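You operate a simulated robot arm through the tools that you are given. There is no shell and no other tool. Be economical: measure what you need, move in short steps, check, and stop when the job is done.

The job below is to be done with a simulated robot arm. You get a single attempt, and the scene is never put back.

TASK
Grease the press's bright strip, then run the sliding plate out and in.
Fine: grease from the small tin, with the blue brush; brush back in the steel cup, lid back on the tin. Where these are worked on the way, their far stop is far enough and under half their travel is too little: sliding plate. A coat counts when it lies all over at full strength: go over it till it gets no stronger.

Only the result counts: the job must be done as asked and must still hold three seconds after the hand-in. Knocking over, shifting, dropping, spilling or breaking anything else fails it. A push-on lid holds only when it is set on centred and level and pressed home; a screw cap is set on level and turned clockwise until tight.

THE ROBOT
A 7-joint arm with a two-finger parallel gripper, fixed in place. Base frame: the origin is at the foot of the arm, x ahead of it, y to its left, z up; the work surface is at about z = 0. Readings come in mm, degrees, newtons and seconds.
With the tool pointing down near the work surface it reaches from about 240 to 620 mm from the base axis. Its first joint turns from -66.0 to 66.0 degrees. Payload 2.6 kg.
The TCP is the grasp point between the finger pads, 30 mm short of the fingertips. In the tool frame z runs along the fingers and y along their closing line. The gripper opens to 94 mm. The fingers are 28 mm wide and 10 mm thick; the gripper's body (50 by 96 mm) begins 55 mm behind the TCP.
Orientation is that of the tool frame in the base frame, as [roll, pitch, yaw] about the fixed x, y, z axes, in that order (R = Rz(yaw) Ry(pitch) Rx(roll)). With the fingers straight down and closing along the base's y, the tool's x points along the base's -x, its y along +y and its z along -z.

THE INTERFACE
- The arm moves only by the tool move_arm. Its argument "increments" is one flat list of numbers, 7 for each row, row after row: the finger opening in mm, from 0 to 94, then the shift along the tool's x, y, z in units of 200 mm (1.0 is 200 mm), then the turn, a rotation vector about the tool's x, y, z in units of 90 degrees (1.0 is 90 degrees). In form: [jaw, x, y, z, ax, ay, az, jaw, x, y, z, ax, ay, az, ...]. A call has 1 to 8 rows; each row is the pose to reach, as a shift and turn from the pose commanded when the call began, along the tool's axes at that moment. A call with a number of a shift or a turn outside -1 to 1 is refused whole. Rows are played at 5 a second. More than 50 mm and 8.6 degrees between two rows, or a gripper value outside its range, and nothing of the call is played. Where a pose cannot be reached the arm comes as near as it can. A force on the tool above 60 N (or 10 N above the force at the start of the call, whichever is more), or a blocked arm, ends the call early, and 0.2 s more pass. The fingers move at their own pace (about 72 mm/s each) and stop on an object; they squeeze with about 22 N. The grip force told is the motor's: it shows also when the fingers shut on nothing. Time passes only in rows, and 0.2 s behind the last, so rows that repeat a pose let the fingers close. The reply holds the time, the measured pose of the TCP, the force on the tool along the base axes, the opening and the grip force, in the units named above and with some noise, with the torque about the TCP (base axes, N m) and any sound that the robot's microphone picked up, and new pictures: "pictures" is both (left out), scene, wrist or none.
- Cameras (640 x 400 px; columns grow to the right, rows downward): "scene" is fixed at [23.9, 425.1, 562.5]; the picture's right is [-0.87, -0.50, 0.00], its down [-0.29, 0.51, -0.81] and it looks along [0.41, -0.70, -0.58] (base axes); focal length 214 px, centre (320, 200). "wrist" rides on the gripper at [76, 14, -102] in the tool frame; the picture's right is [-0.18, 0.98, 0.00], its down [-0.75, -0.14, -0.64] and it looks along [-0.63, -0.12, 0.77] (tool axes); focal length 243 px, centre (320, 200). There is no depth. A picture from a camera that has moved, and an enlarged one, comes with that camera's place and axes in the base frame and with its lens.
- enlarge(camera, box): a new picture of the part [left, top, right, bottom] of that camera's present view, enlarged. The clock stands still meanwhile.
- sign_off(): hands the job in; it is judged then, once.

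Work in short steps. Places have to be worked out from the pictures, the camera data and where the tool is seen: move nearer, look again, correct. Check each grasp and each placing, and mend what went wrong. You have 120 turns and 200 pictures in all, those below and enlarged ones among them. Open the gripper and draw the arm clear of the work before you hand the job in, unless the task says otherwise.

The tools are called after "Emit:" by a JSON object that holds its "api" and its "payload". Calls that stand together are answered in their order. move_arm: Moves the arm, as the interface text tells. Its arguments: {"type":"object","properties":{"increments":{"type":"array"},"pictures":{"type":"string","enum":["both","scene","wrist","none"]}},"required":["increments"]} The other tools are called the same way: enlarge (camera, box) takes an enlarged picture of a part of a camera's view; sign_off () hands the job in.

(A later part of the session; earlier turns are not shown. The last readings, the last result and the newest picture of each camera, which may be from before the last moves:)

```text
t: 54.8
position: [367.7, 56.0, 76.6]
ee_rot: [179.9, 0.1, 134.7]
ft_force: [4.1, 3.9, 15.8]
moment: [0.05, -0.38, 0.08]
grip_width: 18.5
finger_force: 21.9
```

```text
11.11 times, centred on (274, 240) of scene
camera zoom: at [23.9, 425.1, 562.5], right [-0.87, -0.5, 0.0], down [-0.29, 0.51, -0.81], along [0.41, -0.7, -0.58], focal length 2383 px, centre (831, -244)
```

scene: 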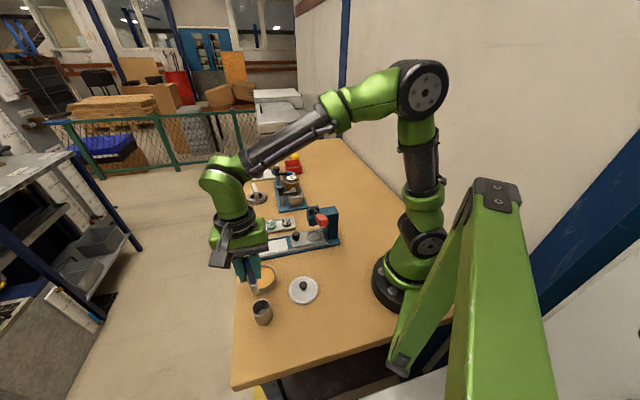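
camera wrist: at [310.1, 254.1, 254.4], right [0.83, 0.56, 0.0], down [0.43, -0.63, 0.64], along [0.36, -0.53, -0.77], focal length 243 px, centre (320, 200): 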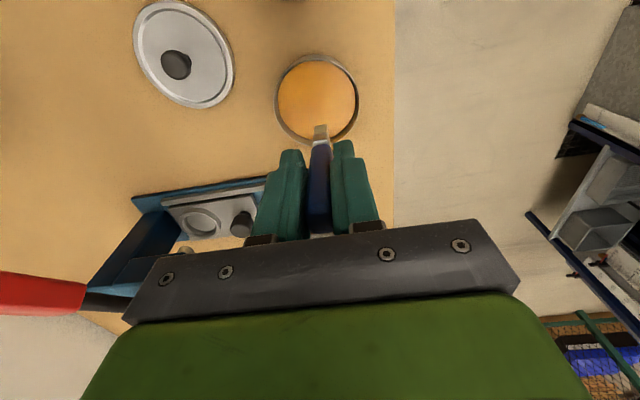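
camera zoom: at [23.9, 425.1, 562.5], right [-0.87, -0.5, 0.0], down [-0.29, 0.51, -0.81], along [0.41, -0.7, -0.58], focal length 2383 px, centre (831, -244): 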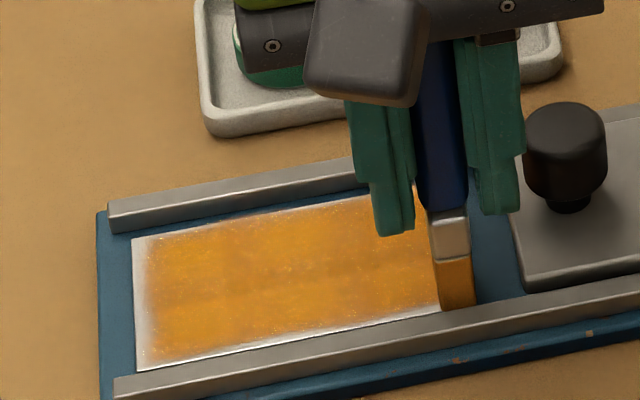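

The pale margin doesn't change under firm strokes, so it looks like the coat's drawn soft border. I make one more full set of tracks over the interior for strength.

Emit:
{"api": "move_arm", "payload": {"increments": [4, -0.04, 0.01, 0, 0, 0, 0, 4, -0.04, 0.11, 0.001, 0, 0, 0, 4, -0.04, 0.22, 0.002, 0, 0, 0, 4, -0.04, 0.33, 0.003, 0, 0, 0, 4, -0.04, 0.44, 0.004, 0, 0, 0, 4, -0.08, 0.44, 0.004, 0, 0, 0, 4, -0.08, 0.33, 0.005, 0, 0, 0, 4, -0.08, 0.22, 0.006, 0, 0, 0], "pictures": "none"}}

Emit:
{"api": "move_arm", "payload": {"increments": [4, 0, -0.1, 0.001, 0, 0, 0, 4, 0, -0.2, 0.002, 0, 0, 0, 4, -0.04, -0.2, 0.002, 0, 0, 0, 4, -0.04, -0.1, 0.003, 0, 0, 0, 4, -0.04, 0, 0.004, 0, 0, 0, 4, -0.04, 0.11, 0.005, 0, 0, 0, 4, -0.04, 0.22, 0.006, 0, 0, 0], "pictures": "none"}}

Emit:
{"api": "move_arm", "payload": {"increments": [4, -0.04, 0, 0.001, 0, 0, 0, 4, -0.04, -0.11, 0.002, 0, 0, 0, 4, -0.04, -0.22, 0.003, 0, 0, 0, 4, -0.04, -0.33, 0.004, 0, 0, 0, 4, -0.04, -0.42, 0.005, 0, 0, 0], "pictures": "none"}}

Emit:
{"api": "enlarge", "payload": {"camera": "wrist", "box": [240, 50, 440, 200]}}

Emit:
{"api": "enlarge", "payload": {"camera": "scene", "box": [250, 222, 298, 258]}}

```text
t: 56.5
position: [410.8, 76.6, 74.2]
ee_rot: [179.8, 0.3, 134.9]
ft_force: [4.1, 3.3, 13.6]
moment: [0.11, -0.35, 0.08]
grip_width: 18.2
finger_force: 21.7
```

```text
t: 58.1
position: [447.5, 104.5, 73.2]
ee_rot: [-180.0, 0.0, 134.9]
ft_force: [-3.3, -2.5, 13.0]
moment: [-0.23, 0.14, 0.01]
grip_width: 18.1
finger_force: 21.8
```

```text
t: 59.4
position: [393.0, 37.2, 72.2]
ee_rot: [179.8, 0.2, 134.9]
ft_force: [4.6, 4.2, 16.1]
moment: [0.14, -0.39, 0.07]
grip_width: 18.5
finger_force: 22.3
```

```text
2.67 times, centred on (340, 125) of wrist
camera zoom: at [348.6, 100.8, 175.0], right [0.83, 0.56, 0.0], down [0.43, -0.63, 0.64], along [0.37, -0.53, -0.77], focal length 647 px, centre (267, 400)
```

zoom: 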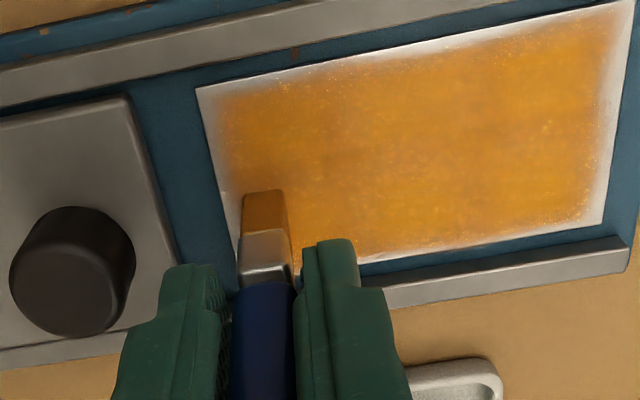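

```text
11.11 times, centred on (274, 240) of scene
camera zoom: at [23.9, 425.1, 562.5], right [-0.87, -0.5, 0.0], down [-0.29, 0.51, -0.81], along [0.41, -0.7, -0.58], focal length 2383 px, centre (831, -244)
```

zoom: 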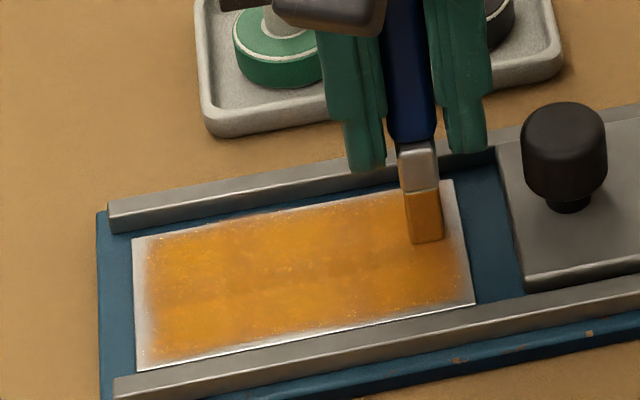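

The inner end has a slightly wider fade, so I sweep across it once more each way.

Emit:
{"api": "move_arm", "payload": {"increments": [4, 0, -0.022, 0, 0, 0, 0, 4, -0.045, -0.022, 0, 0, 0, 0, 4, 0.02, -0.022, 0.001, 0, 0, 0, 4, 0.09, -0.022, 0.002, 0, 0, 0, 4, 0.15, -0.022, 0.003, 0, 0, 0, 4, 0.09, -0.022, 0.004, 0, 0, 0, 4, 0.02, -0.022, 0.005, 0, 0, 0, 4, -0.045, -0.022, 0.006, 0, 0, 0], "pictures": "none"}}

Emit:
{"api": "move_arm", "payload": {"increments": [4, 0, 0, -0.2, 0, 0, 0, 4, 0, 0, -0.4, 0, 0, 0, 4, 0.15, 0.15, -0.45, 0, 0, 0, 4, 0.3, 0.3, -0.45, 0, 0, 0, 4, 0.45, 0.45, -0.45, 0, 0, 0], "pictures": "none"}}

Emit:
{"api": "enlarge", "payload": {"camera": "scene", "box": [250, 222, 298, 258]}}

Emit:
{"api": "enlarge", "payload": {"camera": "scene", "box": [220, 210, 310, 300]}}

```text
t: 61.1
position: [396.4, 28.0, 71.8]
ee_rot: [-179.9, 0.1, 134.9]
ft_force: [-1.3, 1.6, 6.9]
moment: [0.14, 0.03, 0.0]
grip_width: 16.8
finger_force: 22.1
```

```text
t: 62.4
position: [393.0, 156.6, 162.6]
ee_rot: [179.9, 0.0, 134.8]
ft_force: [-0.1, 0.7, -0.8]
moment: [-0.01, 0.01, 0.0]
grip_width: 16.5
finger_force: 21.8
```

```text
11.11 times, centred on (274, 240) of scene
camera zoom: at [24.0, 425.1, 562.5], right [-0.87, -0.5, 0.0], down [-0.29, 0.51, -0.81], along [0.41, -0.7, -0.58], focal length 2383 px, centre (831, -244)
```

zoom: 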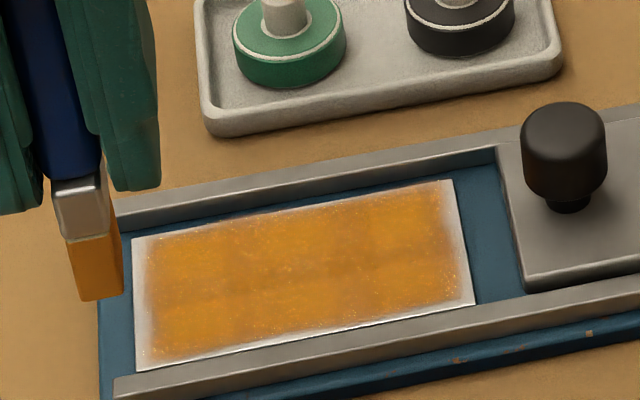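

```text
4.44 times, centred on (265, 255) of scene
camera zoom: at [24.0, 425.1, 562.5], right [-0.87, -0.5, 0.0], down [-0.29, 0.51, -0.81], along [0.41, -0.7, -0.58], focal length 953 px, centre (564, -44)
```

zoom: 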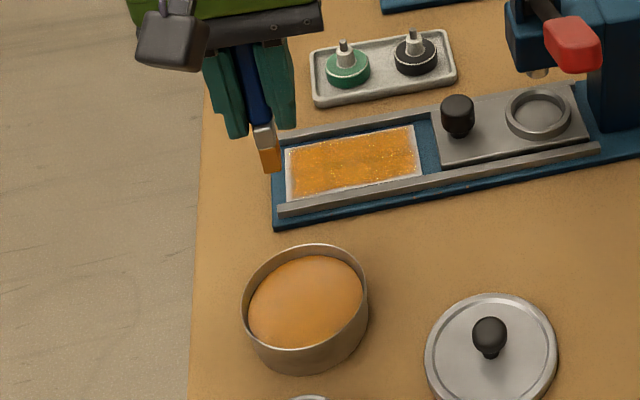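

The remaining margin matches how far inside the edge my brush centre ran, so I do one more perimeter with the centre on the edge, starting at the outer end.

Emit:
{"api": "move_arm", "payload": {"increments": [4, -0.2, 0.005, 0, 0, 0, 0, 4, -0.4, 0.01, 0.1, 0, 0, 0, 4, -0.479, 0.015, 0.25, 0, 0, 0, 4, -0.479, 0.015, 0.4, 0, 0, 0, 4, -0.479, 0.015, 0.448, 0, 0, 0, 4, -0.479, 0.015, 0.456, 0, 0, 0], "pictures": "none"}}

Emit:
{"api": "enlarge", "payload": {"camera": "wrist", "box": [240, 70, 400, 190]}}

Emit:
{"api": "enlarge", "payload": {"camera": "scene", "box": [245, 215, 289, 255]}}

```text
t: 63.8
position: [468.6, 89.1, 75.1]
ee_rot: [179.5, 0.4, 134.9]
ft_force: [-7.1, -1.9, 47.8]
moment: [-0.28, 0.26, -0.01]
grip_width: 18.5
finger_force: 21.8
```

```text
3.33 times, centred on (320, 130) of wrist
camera zoom: at [422.5, 151.7, 178.2], right [0.83, 0.56, 0.01], down [0.42, -0.64, 0.65], along [0.37, -0.53, -0.76], focal length 809 px, centre (320, 433)
```

zoom: 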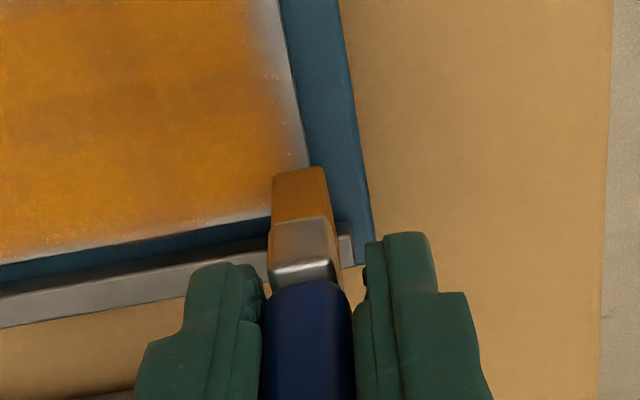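

```text
10.00 times, centred on (267, 235) of scene
camera zoom: at [23.7, 425.1, 562.6], right [-0.87, -0.5, 0.0], down [-0.29, 0.51, -0.81], along [0.41, -0.7, -0.58], focal length 2145 px, centre (850, -150)
```

zoom: 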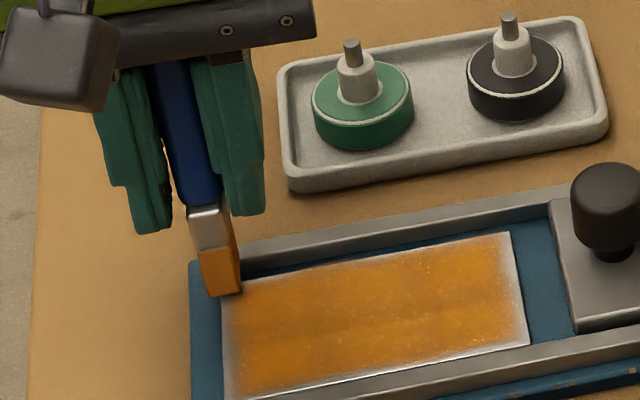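

The brush landed on the far rail (48 N). I lift, shift 6 mm off the rail, and set down again.

Emit:
{"api": "move_arm", "payload": {"increments": [4, 0, 0, -0.04, 0, 0, 0, 4, 0.04, 0, -0.04, 0, 0, 0, 4, 0.04, 0, -0.005, 0, 0, 0, 4, 0.04, 0, -0.002, 0, 0, 0], "pictures": "none"}}

Emit:
{"api": "enlarge", "payload": {"camera": "wrist", "box": [240, 70, 400, 190]}}

Emit:
{"api": "enlarge", "payload": {"camera": "scene", "box": [245, 215, 289, 255]}}

```text
t: 64.8
position: [459.7, 95.7, 71.2]
ee_rot: [-179.9, 0.0, 134.8]
ft_force: [-3.5, -0.6, 11.2]
moment: [-0.06, 0.19, 0.01]
grip_width: 15.9
finger_force: 21.6
```

```text
3.33 times, centred on (320, 130) of wrist
camera zoom: at [416.4, 158.8, 174.2], right [0.83, 0.56, 0.0], down [0.43, -0.63, 0.64], along [0.36, -0.53, -0.77], focal length 809 px, centre (320, 433)
```

zoom: 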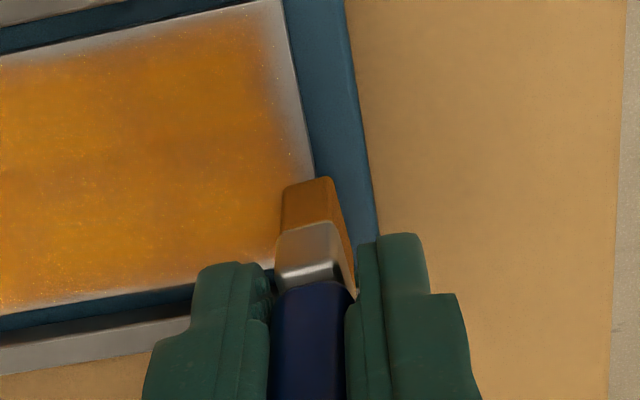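

```text
10.00 times, centred on (267, 235) of scene
camera zoom: at [23.9, 425.1, 562.5], right [-0.87, -0.5, 0.0], down [-0.29, 0.51, -0.81], along [0.41, -0.7, -0.58], focal length 2145 px, centre (850, -150)
```

zoom: 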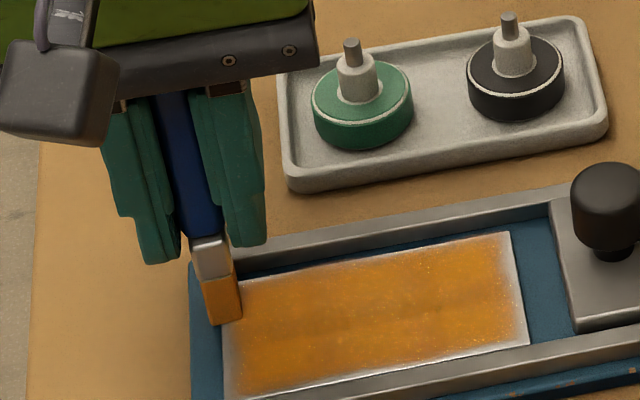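

Contact 11 N with the bristle centre on the outer edge. Sweeping across.

Emit:
{"api": "move_arm", "payload": {"increments": [4, -0.015, 0, 0.001, 0, 0, 0, 4, 0.05, 0, 0.002, 0, 0, 0, 4, 0.1, 0, 0.003, 0, 0, 0, 4, 0.15, 0, 0.004, 0, 0, 0, 4, 0.19, 0, 0.005, 0, 0, 0], "pictures": "none"}}

Emit:
{"api": "enlarge", "payload": {"camera": "wrist", "box": [240, 70, 400, 190]}}

Emit:
{"api": "enlarge", "payload": {"camera": "scene", "box": [250, 222, 298, 258]}}

```text
t: 66.0
position: [433.7, 120.7, 71.4]
ee_rot: [180.0, 0.3, 134.9]
ft_force: [2.2, -3.1, 13.2]
moment: [-0.26, -0.24, 0.05]
grip_width: 15.8
finger_force: 21.7
```

```text
3.33 times, centred on (320, 130) of wrist
camera zoom: at [389.4, 184.7, 173.9], right [0.83, 0.56, 0.0], down [0.43, -0.63, 0.64], along [0.36, -0.53, -0.77], focal length 809 px, centre (320, 433)
```

zoom: 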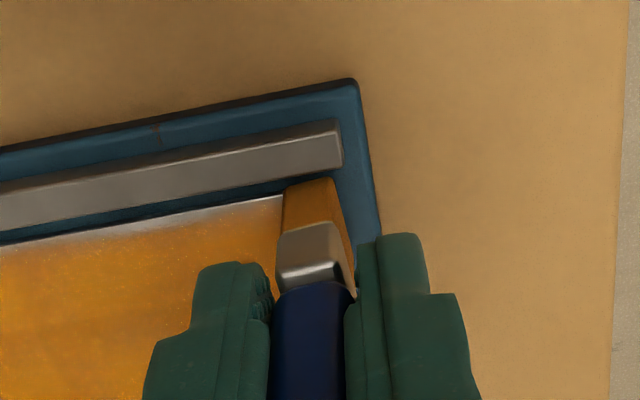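

```text
11.11 times, centred on (274, 240) of scene
camera zoom: at [23.9, 425.1, 562.5], right [-0.87, -0.5, 0.0], down [-0.29, 0.51, -0.81], along [0.41, -0.7, -0.58], focal length 2383 px, centre (831, -244)
```

zoom: 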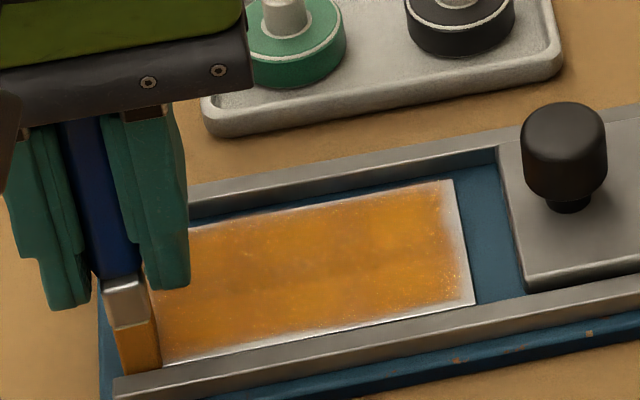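

Now along the near edge, 2 mm closer to the rail, all the way to the inner end.

Emit:
{"api": "move_arm", "payload": {"increments": [4, 0.01, -0.03, 0.001, 0, 0, 0, 4, 0.01, -0.12, 0.002, 0, 0, 0, 4, 0.01, -0.21, 0.003, 0, 0, 0, 4, 0.01, -0.3, 0.004, 0, 0, 0, 4, 0.01, -0.39, 0.005, 0, 0, 0, 4, 0.01, -0.48, 0.006, 0, 0, 0], "pictures": "none"}}

Emit:
{"api": "enlarge", "payload": {"camera": "wrist", "box": [280, 50, 480, 200]}}

Emit:
{"api": "enlarge", "payload": {"camera": "scene", "box": [250, 222, 298, 258]}}

```text
t: 67.3
position: [365.7, 57.5, 71.1]
ee_rot: [179.4, 0.3, 135.0]
ft_force: [8.0, 7.7, 30.3]
moment: [0.42, -0.48, 0.04]
grip_width: 15.6
finger_force: 22.1
```

```text
2.67 times, centred on (380, 125) of wrist
camera zoom: at [320.5, 120.1, 173.4], right [0.83, 0.56, 0.01], down [0.43, -0.63, 0.64], along [0.37, -0.53, -0.76], focal length 647 px, centre (160, 400)
```

zoom: 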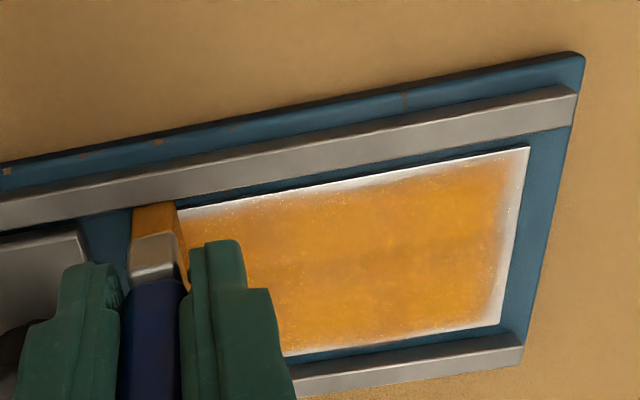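

```text
11.11 times, centred on (274, 240) of scene
camera zoom: at [23.8, 425.1, 562.5], right [-0.87, -0.5, 0.0], down [-0.29, 0.51, -0.81], along [0.41, -0.7, -0.58], focal length 2383 px, centre (831, -244)
```

zoom: 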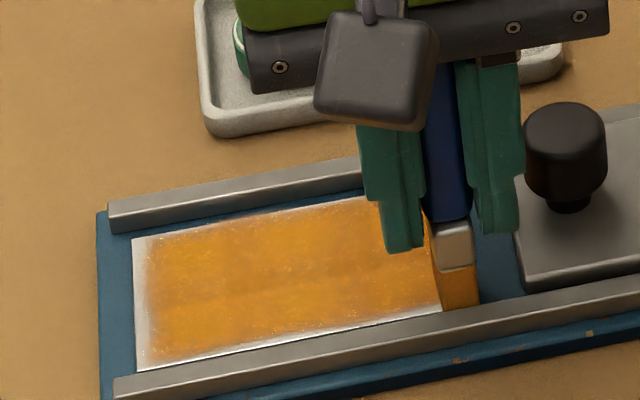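

The margin stays the same even with the bristles centred on the edge, so it is just the drawn border. One last sweep of the inner end, then I lift off.

Emit:
{"api": "move_arm", "payload": {"increments": [4, 0, 0.005, -0.006, 0, 0, 0, 4, -0.06, 0.005, -0.006, 0, 0, 0, 4, -0.12, 0.005, -0.006, 0, 0, 0, 4, -0.18, 0.005, -0.006, 0, 0, 0, 4, -0.21, 0.005, -0.006, 0, 0, 0, 4, -0.21, 0.005, -0.2, 0, 0, 0, 4, -0.21, 0.005, -0.4, 0, 0, 0, 4, -0.1, 0.005, -0.5, 0, 0, 0], "pictures": "none"}}

Emit:
{"api": "enlarge", "payload": {"camera": "scene", "box": [230, 200, 310, 265]}}

```text
t: 69.2
position: [376.9, 40.7, 169.8]
ee_rot: [-180.0, 0.1, 134.9]
ft_force: [0.9, 0.9, -0.7]
moment: [0.0, 0.0, -0.01]
grip_width: 15.3
finger_force: 22.2
```

```text
6.15 times, centred on (270, 232) of scene
camera zoom: at [24.0, 425.1, 562.5], right [-0.87, -0.5, 0.0], down [-0.29, 0.51, -0.81], along [0.41, -0.7, -0.58], focal length 1320 px, centre (628, 0)
```

zoom: 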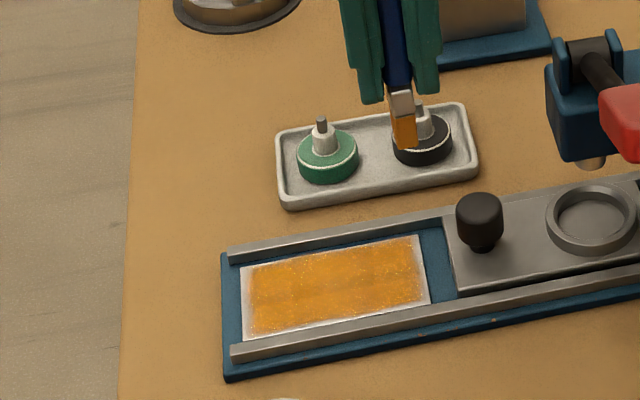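

The coat is even. Now I take the brush toward the cup at a safe height.

Emit:
{"api": "move_arm", "payload": {"increments": [4, 0.19, 0.07, -0.05, 0, 0, 0, 4, 0.38, 0.15, -0.1, 0, 0, 0, 4, 0.57, 0.22, -0.1, 0, 0, 0, 4, 0.76, 0.3, -0.1, 0, 0, 0, 4, 0.95, 0.37, -0.1, 0, 0, 0], "pictures": "none"}}

Emit:
{"api": "move_arm", "payload": {"increments": [4, 0.09, 0.035, 0, 0, 0, 0, 4, 0.179, 0.0717, 0, 0, 0, 0, 4, 0.179, 0.0717, 0.1, 0, 0, 0], "pictures": "wrist"}}

Emit:
{"api": "enlarge", "payload": {"camera": "wrist", "box": [240, 70, 400, 190]}}

Emit:
{"api": "enlarge", "payload": {"camera": "scene", "box": [230, 260, 310, 330]}}

```text
t: 70.3
position: [297.0, 229.4, 189.9]
ee_rot: [179.9, 0.1, 134.8]
ft_force: [0.5, 0.4, -0.1]
moment: [-0.01, 0.03, -0.02]
grip_width: 15.3
finger_force: 22.2
```

```text
t: 71.2
position: [280.5, 265.2, 168.4]
ee_rot: [179.8, 0.2, 134.9]
ft_force: [0.0, 0.1, -1.2]
moment: [-0.01, 0.02, -0.01]
grip_width: 15.4
finger_force: 21.4
camera wrist: at [236.5, 328.1, 272.0], right [0.83, 0.56, 0.0], down [0.43, -0.63, 0.64], along [0.36, -0.53, -0.77], focal length 243 px, centre (320, 200)
```

wrist: 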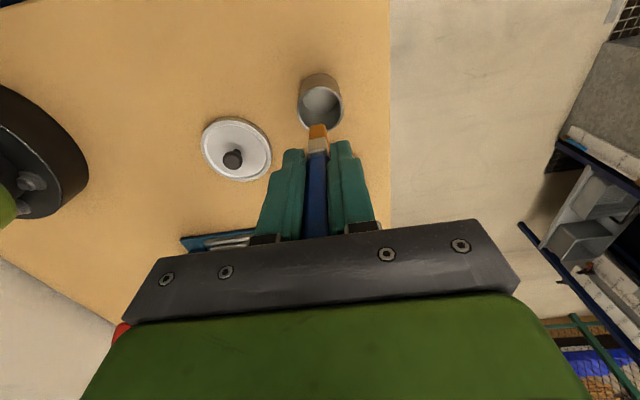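

```text
3.33 times, centred on (320, 130) of wrist
camera zoom: at [236.5, 328.1, 272.0], right [0.83, 0.56, 0.0], down [0.43, -0.63, 0.64], along [0.36, -0.53, -0.77], focal length 809 px, centre (320, 433)
```

zoom: 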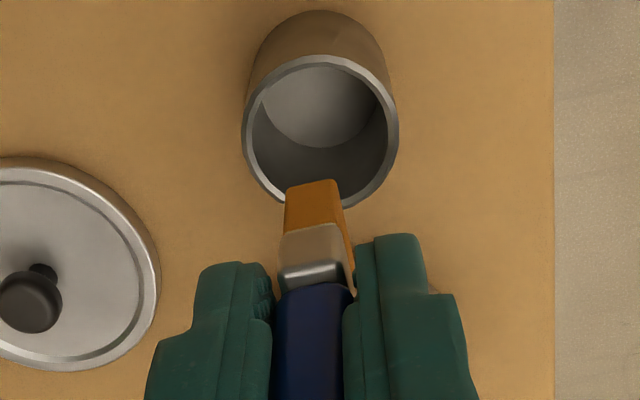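

```text
5.71 times, centred on (270, 295) of scene
camera zoom: at [23.9, 425.1, 562.5], right [-0.87, -0.5, 0.0], down [-0.29, 0.51, -0.81], along [0.41, -0.7, -0.58], focal length 1226 px, centre (606, -343)
```

zoom: 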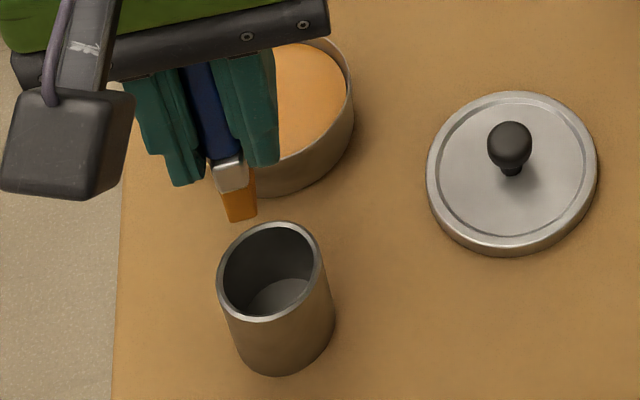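

Cup rim centre is at (280.4,263.4) and the tip is about 4–5 mm off it. I correct and lower the brush into the cup until the fingertips are just over the rim.

Emit:
{"api": "move_arm", "payload": {"increments": [4, -0.025, -0.005, 0.05, 0, 0, 0, 4, -0.025, -0.005, 0.18, 0, 0, 0, 4, -0.025, -0.005, 0.25, 0, 0, 0], "pictures": "none"}}

Emit:
{"api": "enlarge", "payload": {"camera": "wrist", "box": [240, 70, 400, 190]}}

Emit:
{"api": "enlarge", "payload": {"camera": "scene", "box": [230, 260, 310, 330]}}

```text
t: 72.0
position: [284.0, 259.1, 118.7]
ee_rot: [-179.9, 0.0, 134.9]
ft_force: [0.3, -0.5, -0.4]
moment: [0.0, 0.0, 0.04]
grip_width: 15.0
finger_force: 22.5
```

```text
3.33 times, centred on (320, 130) of wrist
camera zoom: at [239.9, 322.9, 221.2], right [0.83, 0.56, 0.0], down [0.43, -0.63, 0.64], along [0.36, -0.53, -0.77], focal length 809 px, centre (320, 433)
```

zoom: 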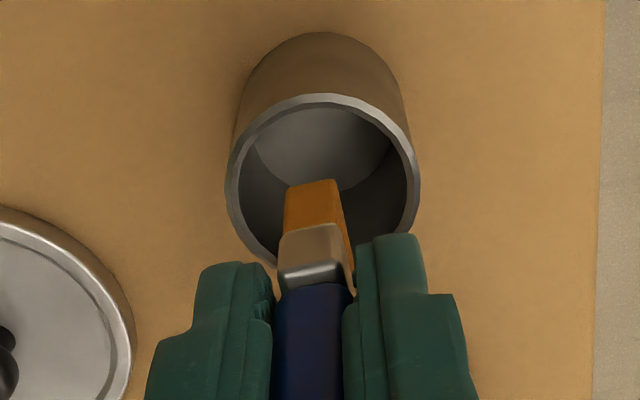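

```text
5.71 times, centred on (270, 295) of scene
camera zoom: at [23.9, 425.1, 562.5], right [-0.87, -0.5, 0.0], down [-0.29, 0.51, -0.81], along [0.41, -0.7, -0.58], focal length 1226 px, centre (606, -343)
```

zoom: 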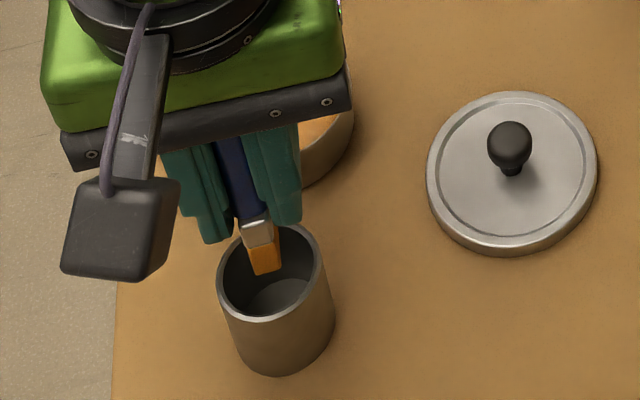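

Tip is inside the rim. I nudge 4 mm toward centre and lower to TCP ≈85.

Emit:
{"api": "move_arm", "payload": {"increments": [4, 0.018, 0.012, 0.04, 0, 0, 0, 4, 0.018, 0.012, 0.1, 0, 0, 0, 4, 0.018, 0.012, 0.14, 0, 0, 0, 4, 0.018, 0.012, 0.16, 0, 0, 0], "pictures": "none"}}

Emit:
{"api": "enlarge", "payload": {"camera": "wrist", "box": [240, 70, 400, 190]}}

Emit:
{"api": "enlarge", "payload": {"camera": "scene", "box": [230, 260, 310, 330]}}

```text
t: 73.0
position: [282.6, 264.5, 86.9]
ee_rot: [-180.0, -0.1, 134.9]
ft_force: [0.0, 0.6, 0.0]
moment: [-0.01, 0.01, -0.03]
grip_width: 14.9
finger_force: 21.9
```

```text
3.33 times, centred on (320, 130) of wrist
camera zoom: at [239.0, 327.1, 189.7], right [0.83, 0.56, 0.0], down [0.43, -0.63, 0.64], along [0.36, -0.53, -0.77], focal length 809 px, centre (320, 433)
```

zoom: 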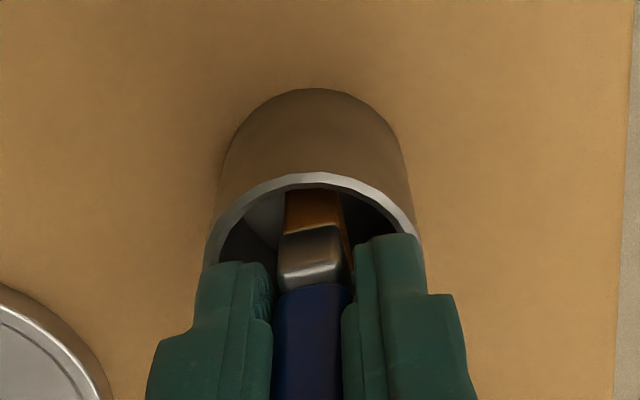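

```text
5.71 times, centred on (270, 295) of scene
camera zoom: at [23.9, 425.1, 562.5], right [-0.87, -0.5, 0.0], down [-0.29, 0.51, -0.81], along [0.41, -0.7, -0.58], focal length 1226 px, centre (606, -343)
```

zoom: 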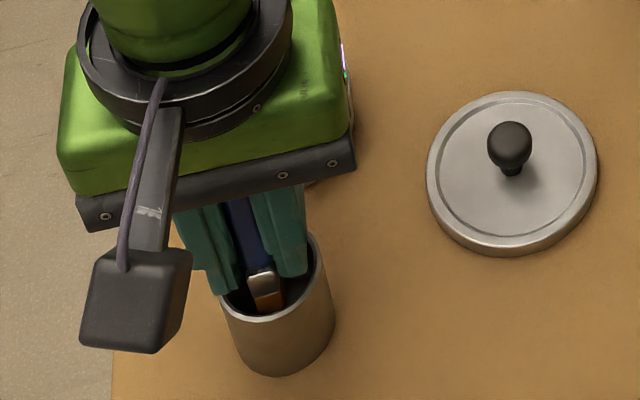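

Fingertips are just above the rim. I open barely so the brush slides down guided, then a bit wider.

Emit:
{"api": "move_arm", "payload": {"increments": [4, 0, 0, 0.01, 0, 0, 0, 17, 0, 0, 0.01, 0, 0, 0, 18, 0, 0, 0.01, 0, 0, 0, 20, 0, 0, 0.01, 0, 0, 0, 23, 0, 0, 0.01, 0, 0, 0, 23, 0, 0, 0.01, 0, 0, 0], "pictures": "none"}}

Emit:
{"api": "enlarge", "payload": {"camera": "wrist", "box": [240, 70, 400, 220]}}

Emit:
{"api": "enlarge", "payload": {"camera": "scene", "box": [230, 260, 310, 330]}}

```text
t: 74.3
position: [284.3, 263.3, 86.3]
ee_rot: [-180.0, 0.1, 134.9]
ft_force: [0.2, 0.1, 0.5]
moment: [-0.01, -0.04, 0.0]
grip_width: 21.9
finger_force: 0.1
```

```text
2.67 times, centred on (320, 145) of wrist
camera zoom: at [239.3, 327.0, 188.1], right [0.83, 0.56, 0.0], down [0.43, -0.63, 0.64], along [0.36, -0.53, -0.77], focal length 647 px, centre (320, 347)
```

zoom: 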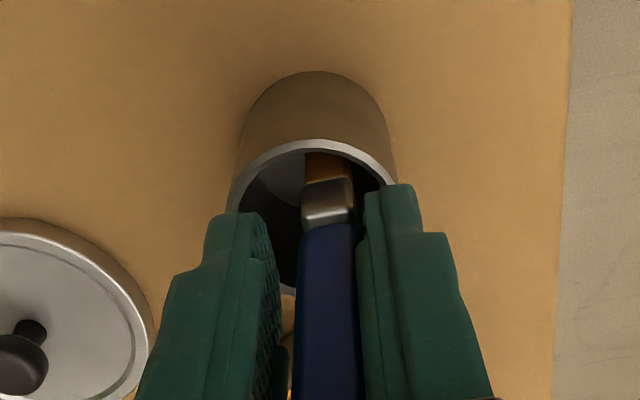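

```text
5.71 times, centred on (270, 295) of scene
camera zoom: at [24.0, 425.1, 562.5], right [-0.87, -0.5, 0.0], down [-0.29, 0.51, -0.81], along [0.41, -0.7, -0.58], focal length 1226 px, centre (606, -343)
```

zoom: 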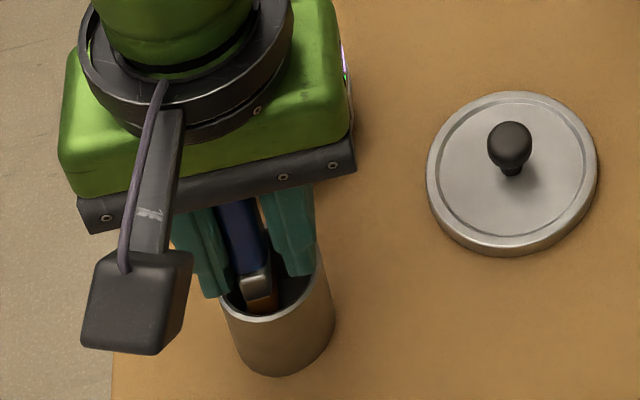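

The brush is loose and resting. I open further and look before rising.

Emit:
{"api": "move_arm", "payload": {"increments": [28, 0, 0, 0, 0, 0, 0, 34, 0, 0, 0, 0, 0, 0, 40, 0, 0, 0, 0, 0, 0, 44, 0, 0, 0, 0, 0, 0], "pictures": "none"}}

Emit:
{"api": "enlarge", "payload": {"camera": "wrist", "box": [220, 70, 420, 230]}}

Emit:
{"api": "enlarge", "payload": {"camera": "scene", "box": [230, 260, 310, 330]}}

```text
t: 75.3
position: [283.6, 263.7, 85.9]
ee_rot: [179.8, 0.1, 135.0]
ft_force: [-0.1, -0.2, -0.4]
moment: [-0.01, -0.01, -0.01]
grip_width: 44.1
finger_force: 0.7
```

```text
2.50 times, centred on (320, 150) of wrist
camera zoom: at [239.5, 327.4, 188.5], right [0.83, 0.56, 0.0], down [0.43, -0.63, 0.64], along [0.36, -0.53, -0.77], focal length 606 px, centre (320, 325)
```

zoom: 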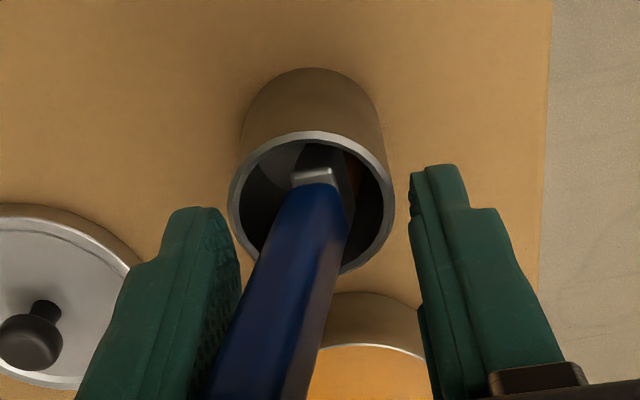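

```text
5.71 times, centred on (270, 295) of scene
camera zoom: at [24.0, 425.1, 562.5], right [-0.87, -0.5, 0.0], down [-0.29, 0.51, -0.81], along [0.41, -0.7, -0.58], focal length 1226 px, centre (606, -343)
```

zoom: 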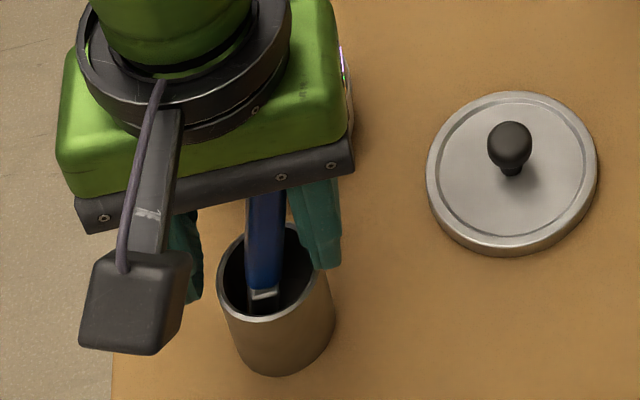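

The brush dropped to the floor and leans toward the left finger. I open more slowly so that it settles, then look.

Emit:
{"api": "move_arm", "payload": {"increments": [50, 0, 0, 0, 0, 0, 0, 56, 0, 0, 0, 0, 0, 0, 62, 0, 0, 0, 0, 0, 0, 70, 0, 0, 0, 0, 0, 0, 78, 0, 0, 0, 0, 0, 0], "pictures": "none"}}

Emit:
{"api": "enlarge", "payload": {"camera": "wrist", "box": [220, 70, 420, 230]}}

Emit:
{"api": "enlarge", "payload": {"camera": "scene", "box": [230, 260, 310, 330]}}

```text
t: 76.5
position: [282.7, 263.7, 84.9]
ee_rot: [-179.9, -0.1, 134.9]
ft_force: [-0.1, -0.7, -0.4]
moment: [0.03, -0.04, -0.02]
grip_width: 77.9
finger_force: 0.0
```

```text
2.50 times, centred on (320, 150) of wrist
camera zoom: at [239.2, 326.9, 188.0], right [0.83, 0.56, 0.0], down [0.43, -0.63, 0.64], along [0.36, -0.53, -0.77], focal length 606 px, centre (320, 325)
```

zoom: 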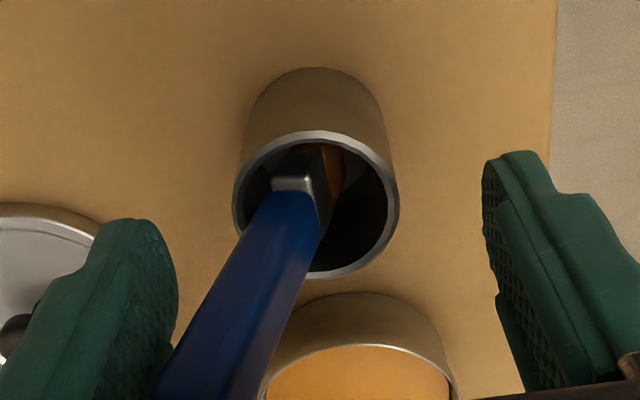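

```text
5.71 times, centred on (270, 295) of scene
camera zoom: at [23.9, 425.1, 562.5], right [-0.87, -0.5, 0.0], down [-0.29, 0.51, -0.81], along [0.41, -0.7, -0.58], focal length 1226 px, centre (606, -343)
```

zoom: 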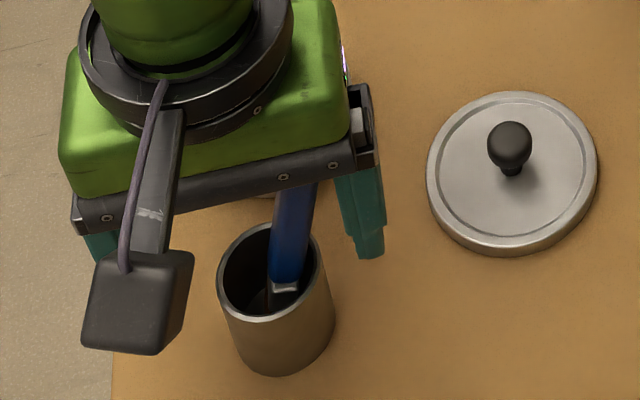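

I open fully and rise straight up, away from the handle.

Emit:
{"api": "move_arm", "payload": {"increments": [94, 0, 0, 0, 0, 0, 0, 94, 0, 0, -0.02, 0, 0, 0, 94, 0, 0, -0.15, 0, 0, 0, 94, 0, 0, -0.35, 0, 0, 0, 94, 0, 0, -0.55, 0, 0, 0], "pictures": "none"}}

Emit:
{"api": "enlarge", "payload": {"camera": "wrist", "box": [180, 40, 460, 240]}}

Emit:
{"api": "enlarge", "payload": {"camera": "scene", "box": [230, 250, 320, 330]}}

```text
t: 77.8
position: [281.5, 262.4, 196.7]
ee_rot: [180.0, 0.0, 134.9]
ft_force: [0.2, 0.5, 0.5]
moment: [0.0, -0.01, 0.0]
grip_width: 94.1
finger_force: 0.1
```

```text
2.00 times, centred on (320, 140) of wrist
camera zoom: at [237.9, 326.9, 298.7], right [0.83, 0.56, 0.0], down [0.43, -0.63, 0.64], along [0.36, -0.53, -0.77], focal length 485 px, centre (320, 320)
```

zoom: 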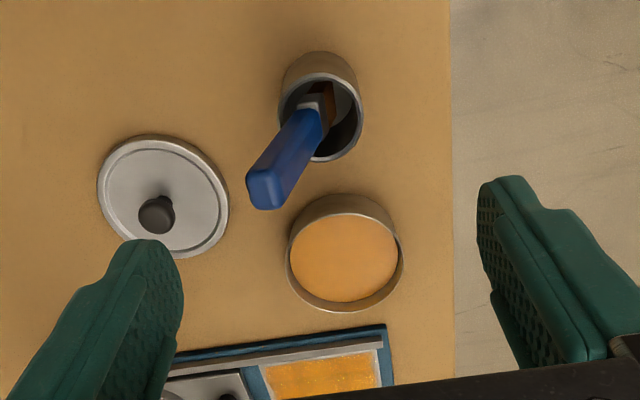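

```text
5.00 times, centred on (275, 290) of scene
camera zoom: at [24.0, 425.1, 562.5], right [-0.87, -0.5, 0.0], down [-0.29, 0.51, -0.81], along [0.41, -0.7, -0.58], focal length 1072 px, centre (545, -250)
```

zoom: 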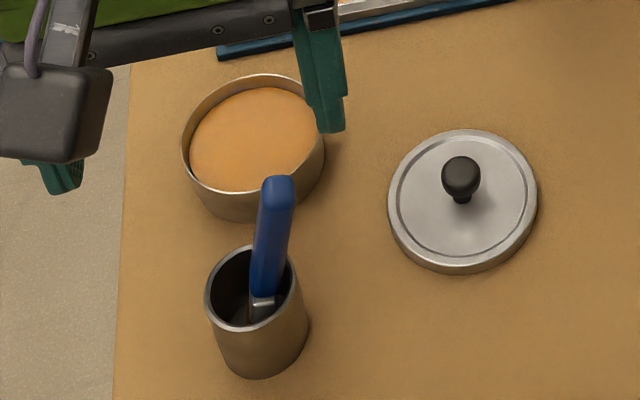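

Brush stands in the cup, lean and stable. Next I go back over the lid, turning the gripper back to its first yaw.

Emit:
{"api": "move_arm", "payload": {"increments": [60, -0.04, -0.0925, 0, 0, 0, -0.0835, 60, -0.08, -0.185, 0, 0, 0, -0.167, 60, -0.12, -0.277, 0, 0, 0, -0.25, 60, -0.16, -0.37, 0.05, 0, 0, -0.333, 60, -0.2, -0.4625, 0.15, 0, 0, -0.4165, 60, -0.237, -0.5545, 0.25, 0, 0, -0.5, 44, -0.237, -0.5545, 0.45, 0, 0, -0.5], "pictures": "wrist"}}

Emit:
{"api": "enlarge", "payload": {"camera": "wrist", "box": [240, 70, 400, 190]}}

```text
t: 79.3
position: [236.6, 152.7, 104.5]
ee_rot: [179.9, 0.1, 179.9]
ft_force: [-0.4, 1.1, -0.1]
moment: [-0.03, 0.01, 0.0]
grip_width: 43.9
finger_force: 0.1
camera wrist: at [160.9, 165.7, 207.2], right [0.18, 0.98, 0.0], down [0.75, -0.14, 0.64], along [0.63, -0.12, -0.77], focal length 243 px, centre (320, 200)
```

wrist: 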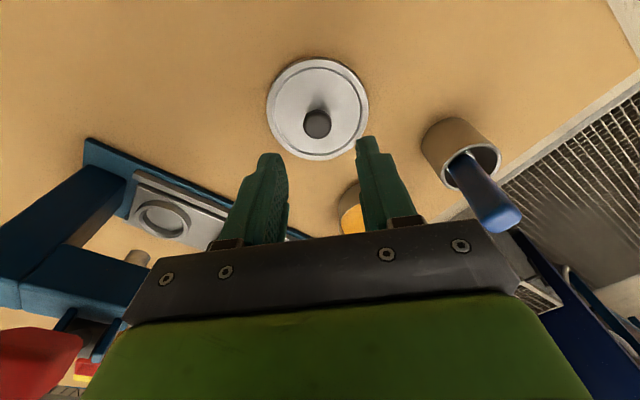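

```text
3.33 times, centred on (320, 130) of wrist
camera zoom: at [160.9, 165.7, 207.2], right [0.18, 0.98, 0.0], down [0.75, -0.14, 0.64], along [0.63, -0.12, -0.77], focal length 809 px, centre (320, 433)
```

zoom: 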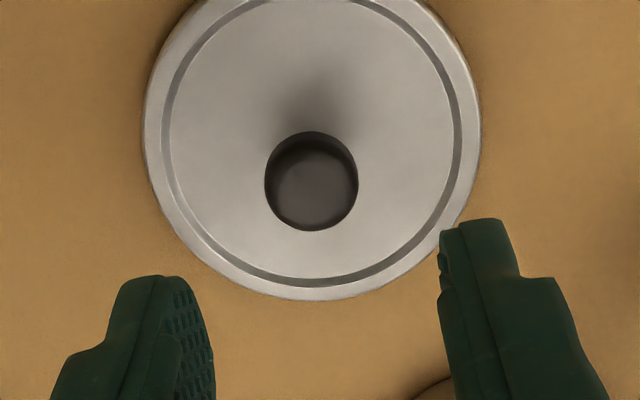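

Knob at about (237,150). Descending to grip height and closing.

Emit:
{"api": "move_arm", "payload": {"increments": [44, 0, -0.01, 0.15, 0, 0, 0, 44, 0, -0.01, 0.28, 0, 0, 0, 44, 0, -0.01, 0.322, 0, 0, 0, 30, 0, -0.01, 0.322, 0, 0, 0, 5, 0, -0.01, 0.322, 0, 0, 0, 5, 0, -0.01, 0.322, 0, 0, 0], "pictures": "wrist"}}

```text
t: 80.8
position: [236.8, 150.7, 39.8]
ee_rot: [179.9, -0.1, 179.9]
ft_force: [0.1, -0.5, 0.4]
moment: [0.01, -0.04, 0.03]
grip_width: 20.5
finger_force: 21.9
camera wrist: at [160.6, 163.6, 142.7], right [0.19, 0.98, 0.0], down [0.75, -0.14, 0.64], along [0.63, -0.12, -0.77], focal length 243 px, centre (320, 200)
```

wrist: 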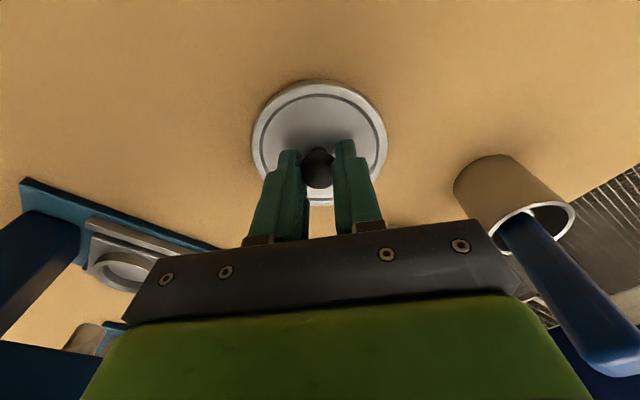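

Knob gripped. I lift the lid and carry it above the tin.

Emit:
{"api": "move_arm", "payload": {"increments": [5, 0, 0, -0.1, 0, 0, 0, 5, 0, 0, -0.3, 0, 0, 0, 5, -0.15, 0.05, -0.4, 0, 0, 0, 5, -0.3, 0.1, -0.4, 0, 0, 0, 5, -0.45, 0.15, -0.4, 0, 0, 0, 5, -0.58, 0.2025, -0.35, 0, 0, 0, 5, -0.58, 0.2025, -0.26, 0, 0, 0], "pictures": "wrist"}}

Emit:
{"api": "enlarge", "payload": {"camera": "scene", "box": [235, 240, 299, 290]}}

Emit:
{"api": "enlarge", "payload": {"camera": "wrist", "box": [240, 50, 400, 200]}}

```text
t: 82.3
position: [353.9, 191.1, 90.6]
ee_rot: [-180.0, 0.0, 180.0]
ft_force: [-0.5, -0.6, -0.1]
moment: [-0.03, -0.03, -0.02]
grip_width: 20.5
finger_force: 22.1
camera wrist: at [277.7, 205.3, 194.8], right [0.19, 0.98, 0.0], down [0.75, -0.14, 0.64], along [0.63, -0.12, -0.77], focal length 243 px, centre (320, 200)
```

wrist: 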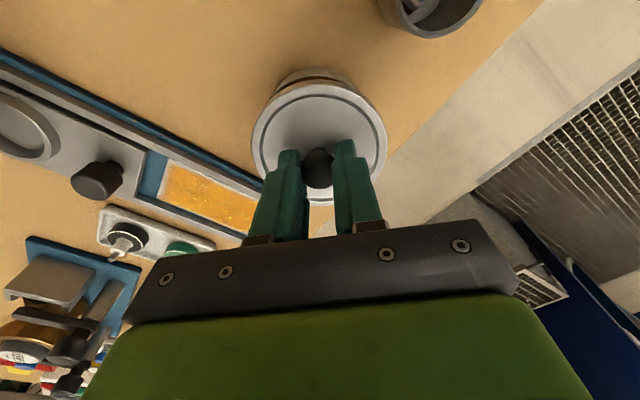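

```text
8.00 times, centred on (267, 265) of scene
camera zoom: at [24.0, 425.1, 562.5], right [-0.87, -0.5, 0.0], down [-0.29, 0.51, -0.81], along [0.41, -0.7, -0.58], focal length 1716 px, centre (744, -320)
```

zoom: 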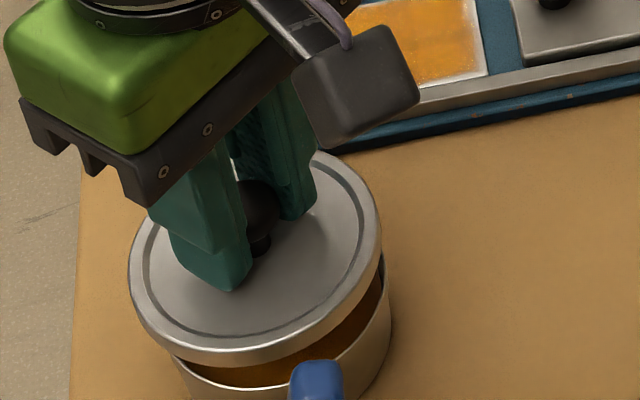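

```text
2.67 times, centred on (320, 125) of wrist
camera zoom: at [277.7, 205.3, 194.8], right [0.19, 0.98, 0.0], down [0.75, -0.14, 0.64], along [0.63, -0.12, -0.77], focal length 647 px, centre (320, 400)
```

zoom: 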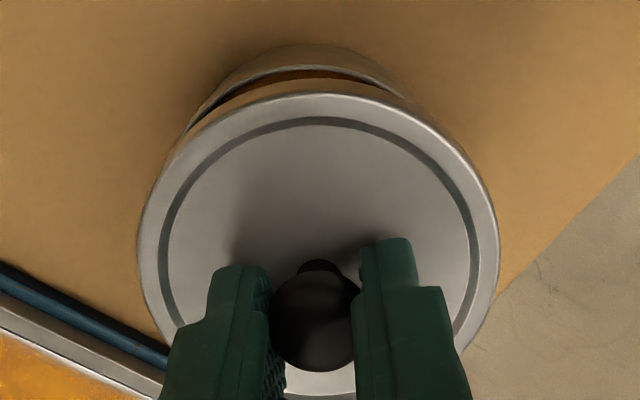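

Lid is aligned with the tin. I lower it slowly.

Emit:
{"api": "move_arm", "payload": {"increments": [5, 0, 0, 0.04, 0, 0, 0, 5, 0, 0, 0.07, 0, 0, 0, 5, 0, 0, 0.085, 0, 0, 0, 5, 0, 0, 0.095, 0, 0, 0], "pictures": "wrist"}}

Emit:
{"api": "enlarge", "payload": {"camera": "scene", "box": [235, 240, 299, 290]}}

```text
t: 83.3
position: [354.9, 191.2, 73.6]
ee_rot: [-180.0, 0.0, 179.7]
ft_force: [-0.6, -0.2, -0.2]
moment: [-0.02, -0.01, -0.02]
grip_width: 20.2
finger_force: 21.9
camera wrist: at [277.8, 205.0, 176.8], right [0.19, 0.98, 0.0], down [0.75, -0.14, 0.64], along [0.63, -0.12, -0.77], focal length 243 px, centre (320, 200)
```

wrist: 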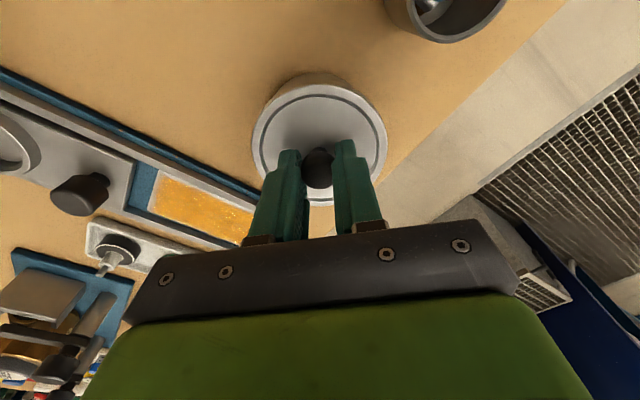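

```text
8.00 times, centred on (267, 265) of scene
camera zoom: at [24.0, 425.1, 562.5], right [-0.87, -0.5, 0.0], down [-0.29, 0.51, -0.81], along [0.41, -0.7, -0.58], focal length 1716 px, centre (744, -320)
```

zoom: 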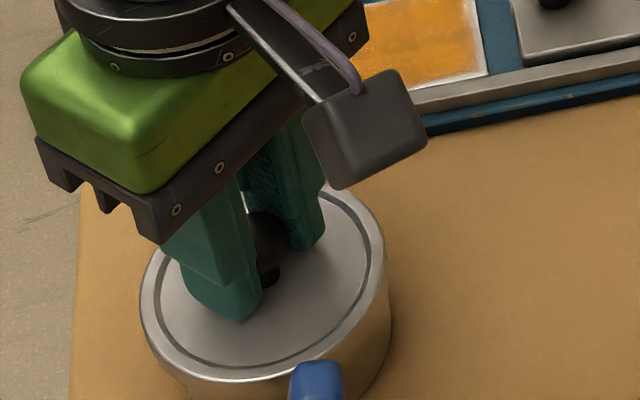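

Alignment matches the original seat. Continuing down and pressing.

Emit:
{"api": "move_arm", "payload": {"increments": [5, 0, 0, 0.012, 0, 0, 0, 5, 0, 0, 0.02, 0, 0, 0, 5, 0, 0, 0.028, 0, 0, 0], "pictures": "none"}}

```text
t: 84.2
position: [355.3, 191.9, 71.0]
ee_rot: [179.9, 0.2, 179.7]
ft_force: [-12.6, -8.1, 56.0]
moment: [-1.03, 1.66, -0.03]
grip_width: 20.6
finger_force: 22.2
```

56 N with sideways push toward −x,−y: the lid is a little too far out in x. I back up, shift −2 mm x and −0.7 mm y, and press again.

Emit:
{"api": "move_arm", "payload": {"increments": [5, 0, 0, -0.025, 0, 0, 0, 5, 0.01, -0.0035, -0.025, 0, 0, 0, 5, 0.01, -0.0035, -0.01, 0, 0, 0, 5, 0.01, -0.0035, -0.004, 0, 0, 0], "pictures": "none"}}

```text
t: 85.2
position: [352.4, 189.9, 68.7]
ee_rot: [-179.9, 0.0, 179.9]
ft_force: [0.1, 0.0, -0.7]
moment: [0.01, -0.02, -0.03]
grip_width: 20.3
finger_force: 21.8
```

It dropped in freely at z 68.7. Now pressing home.

Emit:
{"api": "move_arm", "payload": {"increments": [5, 0, 0, 0.008, 0, 0, 0, 5, 0, 0, 0.014, 0, 0, 0, 5, 0, 0, 0.02, 0, 0, 0], "pictures": "none"}}

```text
t: 86.0
position: [352.3, 188.7, 66.8]
ee_rot: [-180.0, 0.1, 179.8]
ft_force: [-8.7, -7.4, 33.6]
moment: [-0.21, 0.2, 0.01]
grip_width: 20.3
finger_force: 21.4
heard: snap
```

Snap heard at z 66.8, same as the original seat. One slightly firmer press, then release and check.

Emit:
{"api": "move_arm", "payload": {"increments": [5, 0, 0, 0.006, 0, 0, 0, 5, 0, 0, 0, 0, 0, 0, 5, 0, 0, -0.008, 0, 0, 0, 30, 0, 0, -0.008, 0, 0, 0, 44, 0, 0, -0.008, 0, 0, 0, 44, 0, 0, -0.15, 0, 0, 0, 60, 0, 0, -0.38, 0, 0, 0], "pictures": "wrist"}}

Emit:
{"api": "enlarge", "payload": {"camera": "scene", "box": [235, 240, 299, 290]}}

Emit:
{"api": "enlarge", "payload": {"camera": "wrist", "box": [240, 50, 400, 200]}}

```text
t: 87.5
position: [353.5, 189.0, 140.4]
ee_rot: [-180.0, -0.1, 179.9]
ft_force: [1.4, -1.0, 0.7]
moment: [0.0, -0.02, -0.01]
grip_width: 60.0
finger_force: 0.0
camera wrist: at [277.0, 203.2, 243.3], right [0.19, 0.98, 0.0], down [0.75, -0.14, 0.64], along [0.63, -0.12, -0.77], focal length 243 px, centre (320, 200)
```

wrist: 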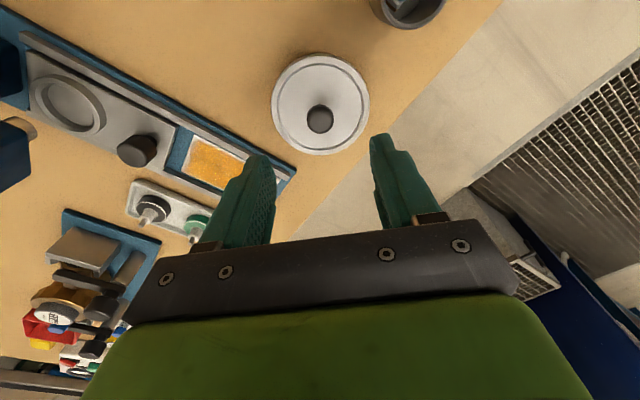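

```text
8.00 times, centred on (267, 265) of scene
camera zoom: at [24.0, 425.1, 562.5], right [-0.87, -0.5, 0.0], down [-0.29, 0.51, -0.81], along [0.41, -0.7, -0.58], focal length 1716 px, centre (744, -320)
```

zoom: 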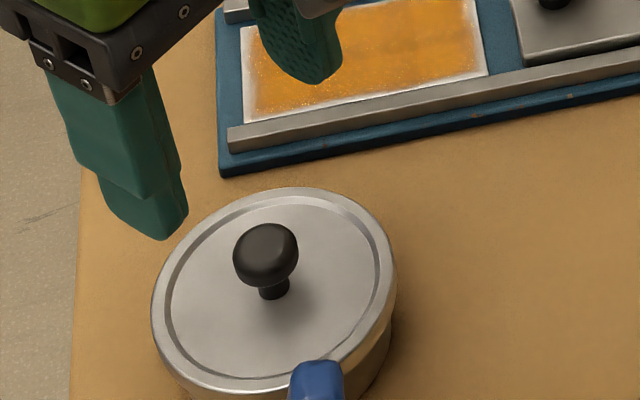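

```text
2.67 times, centred on (320, 125) of wrist
camera zoom: at [277.0, 203.2, 243.3], right [0.19, 0.98, 0.0], down [0.75, -0.14, 0.64], along [0.63, -0.12, -0.77], focal length 647 px, centre (320, 400)
```

zoom: 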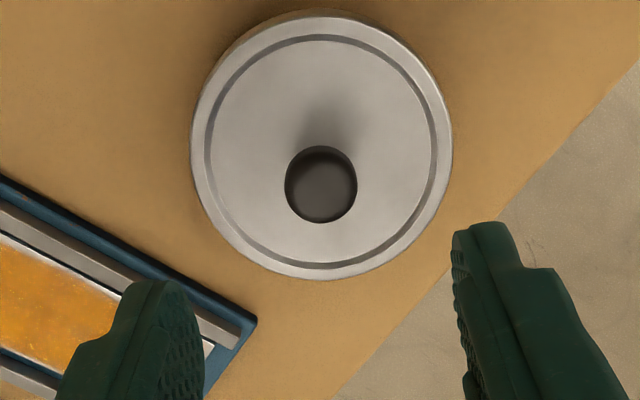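

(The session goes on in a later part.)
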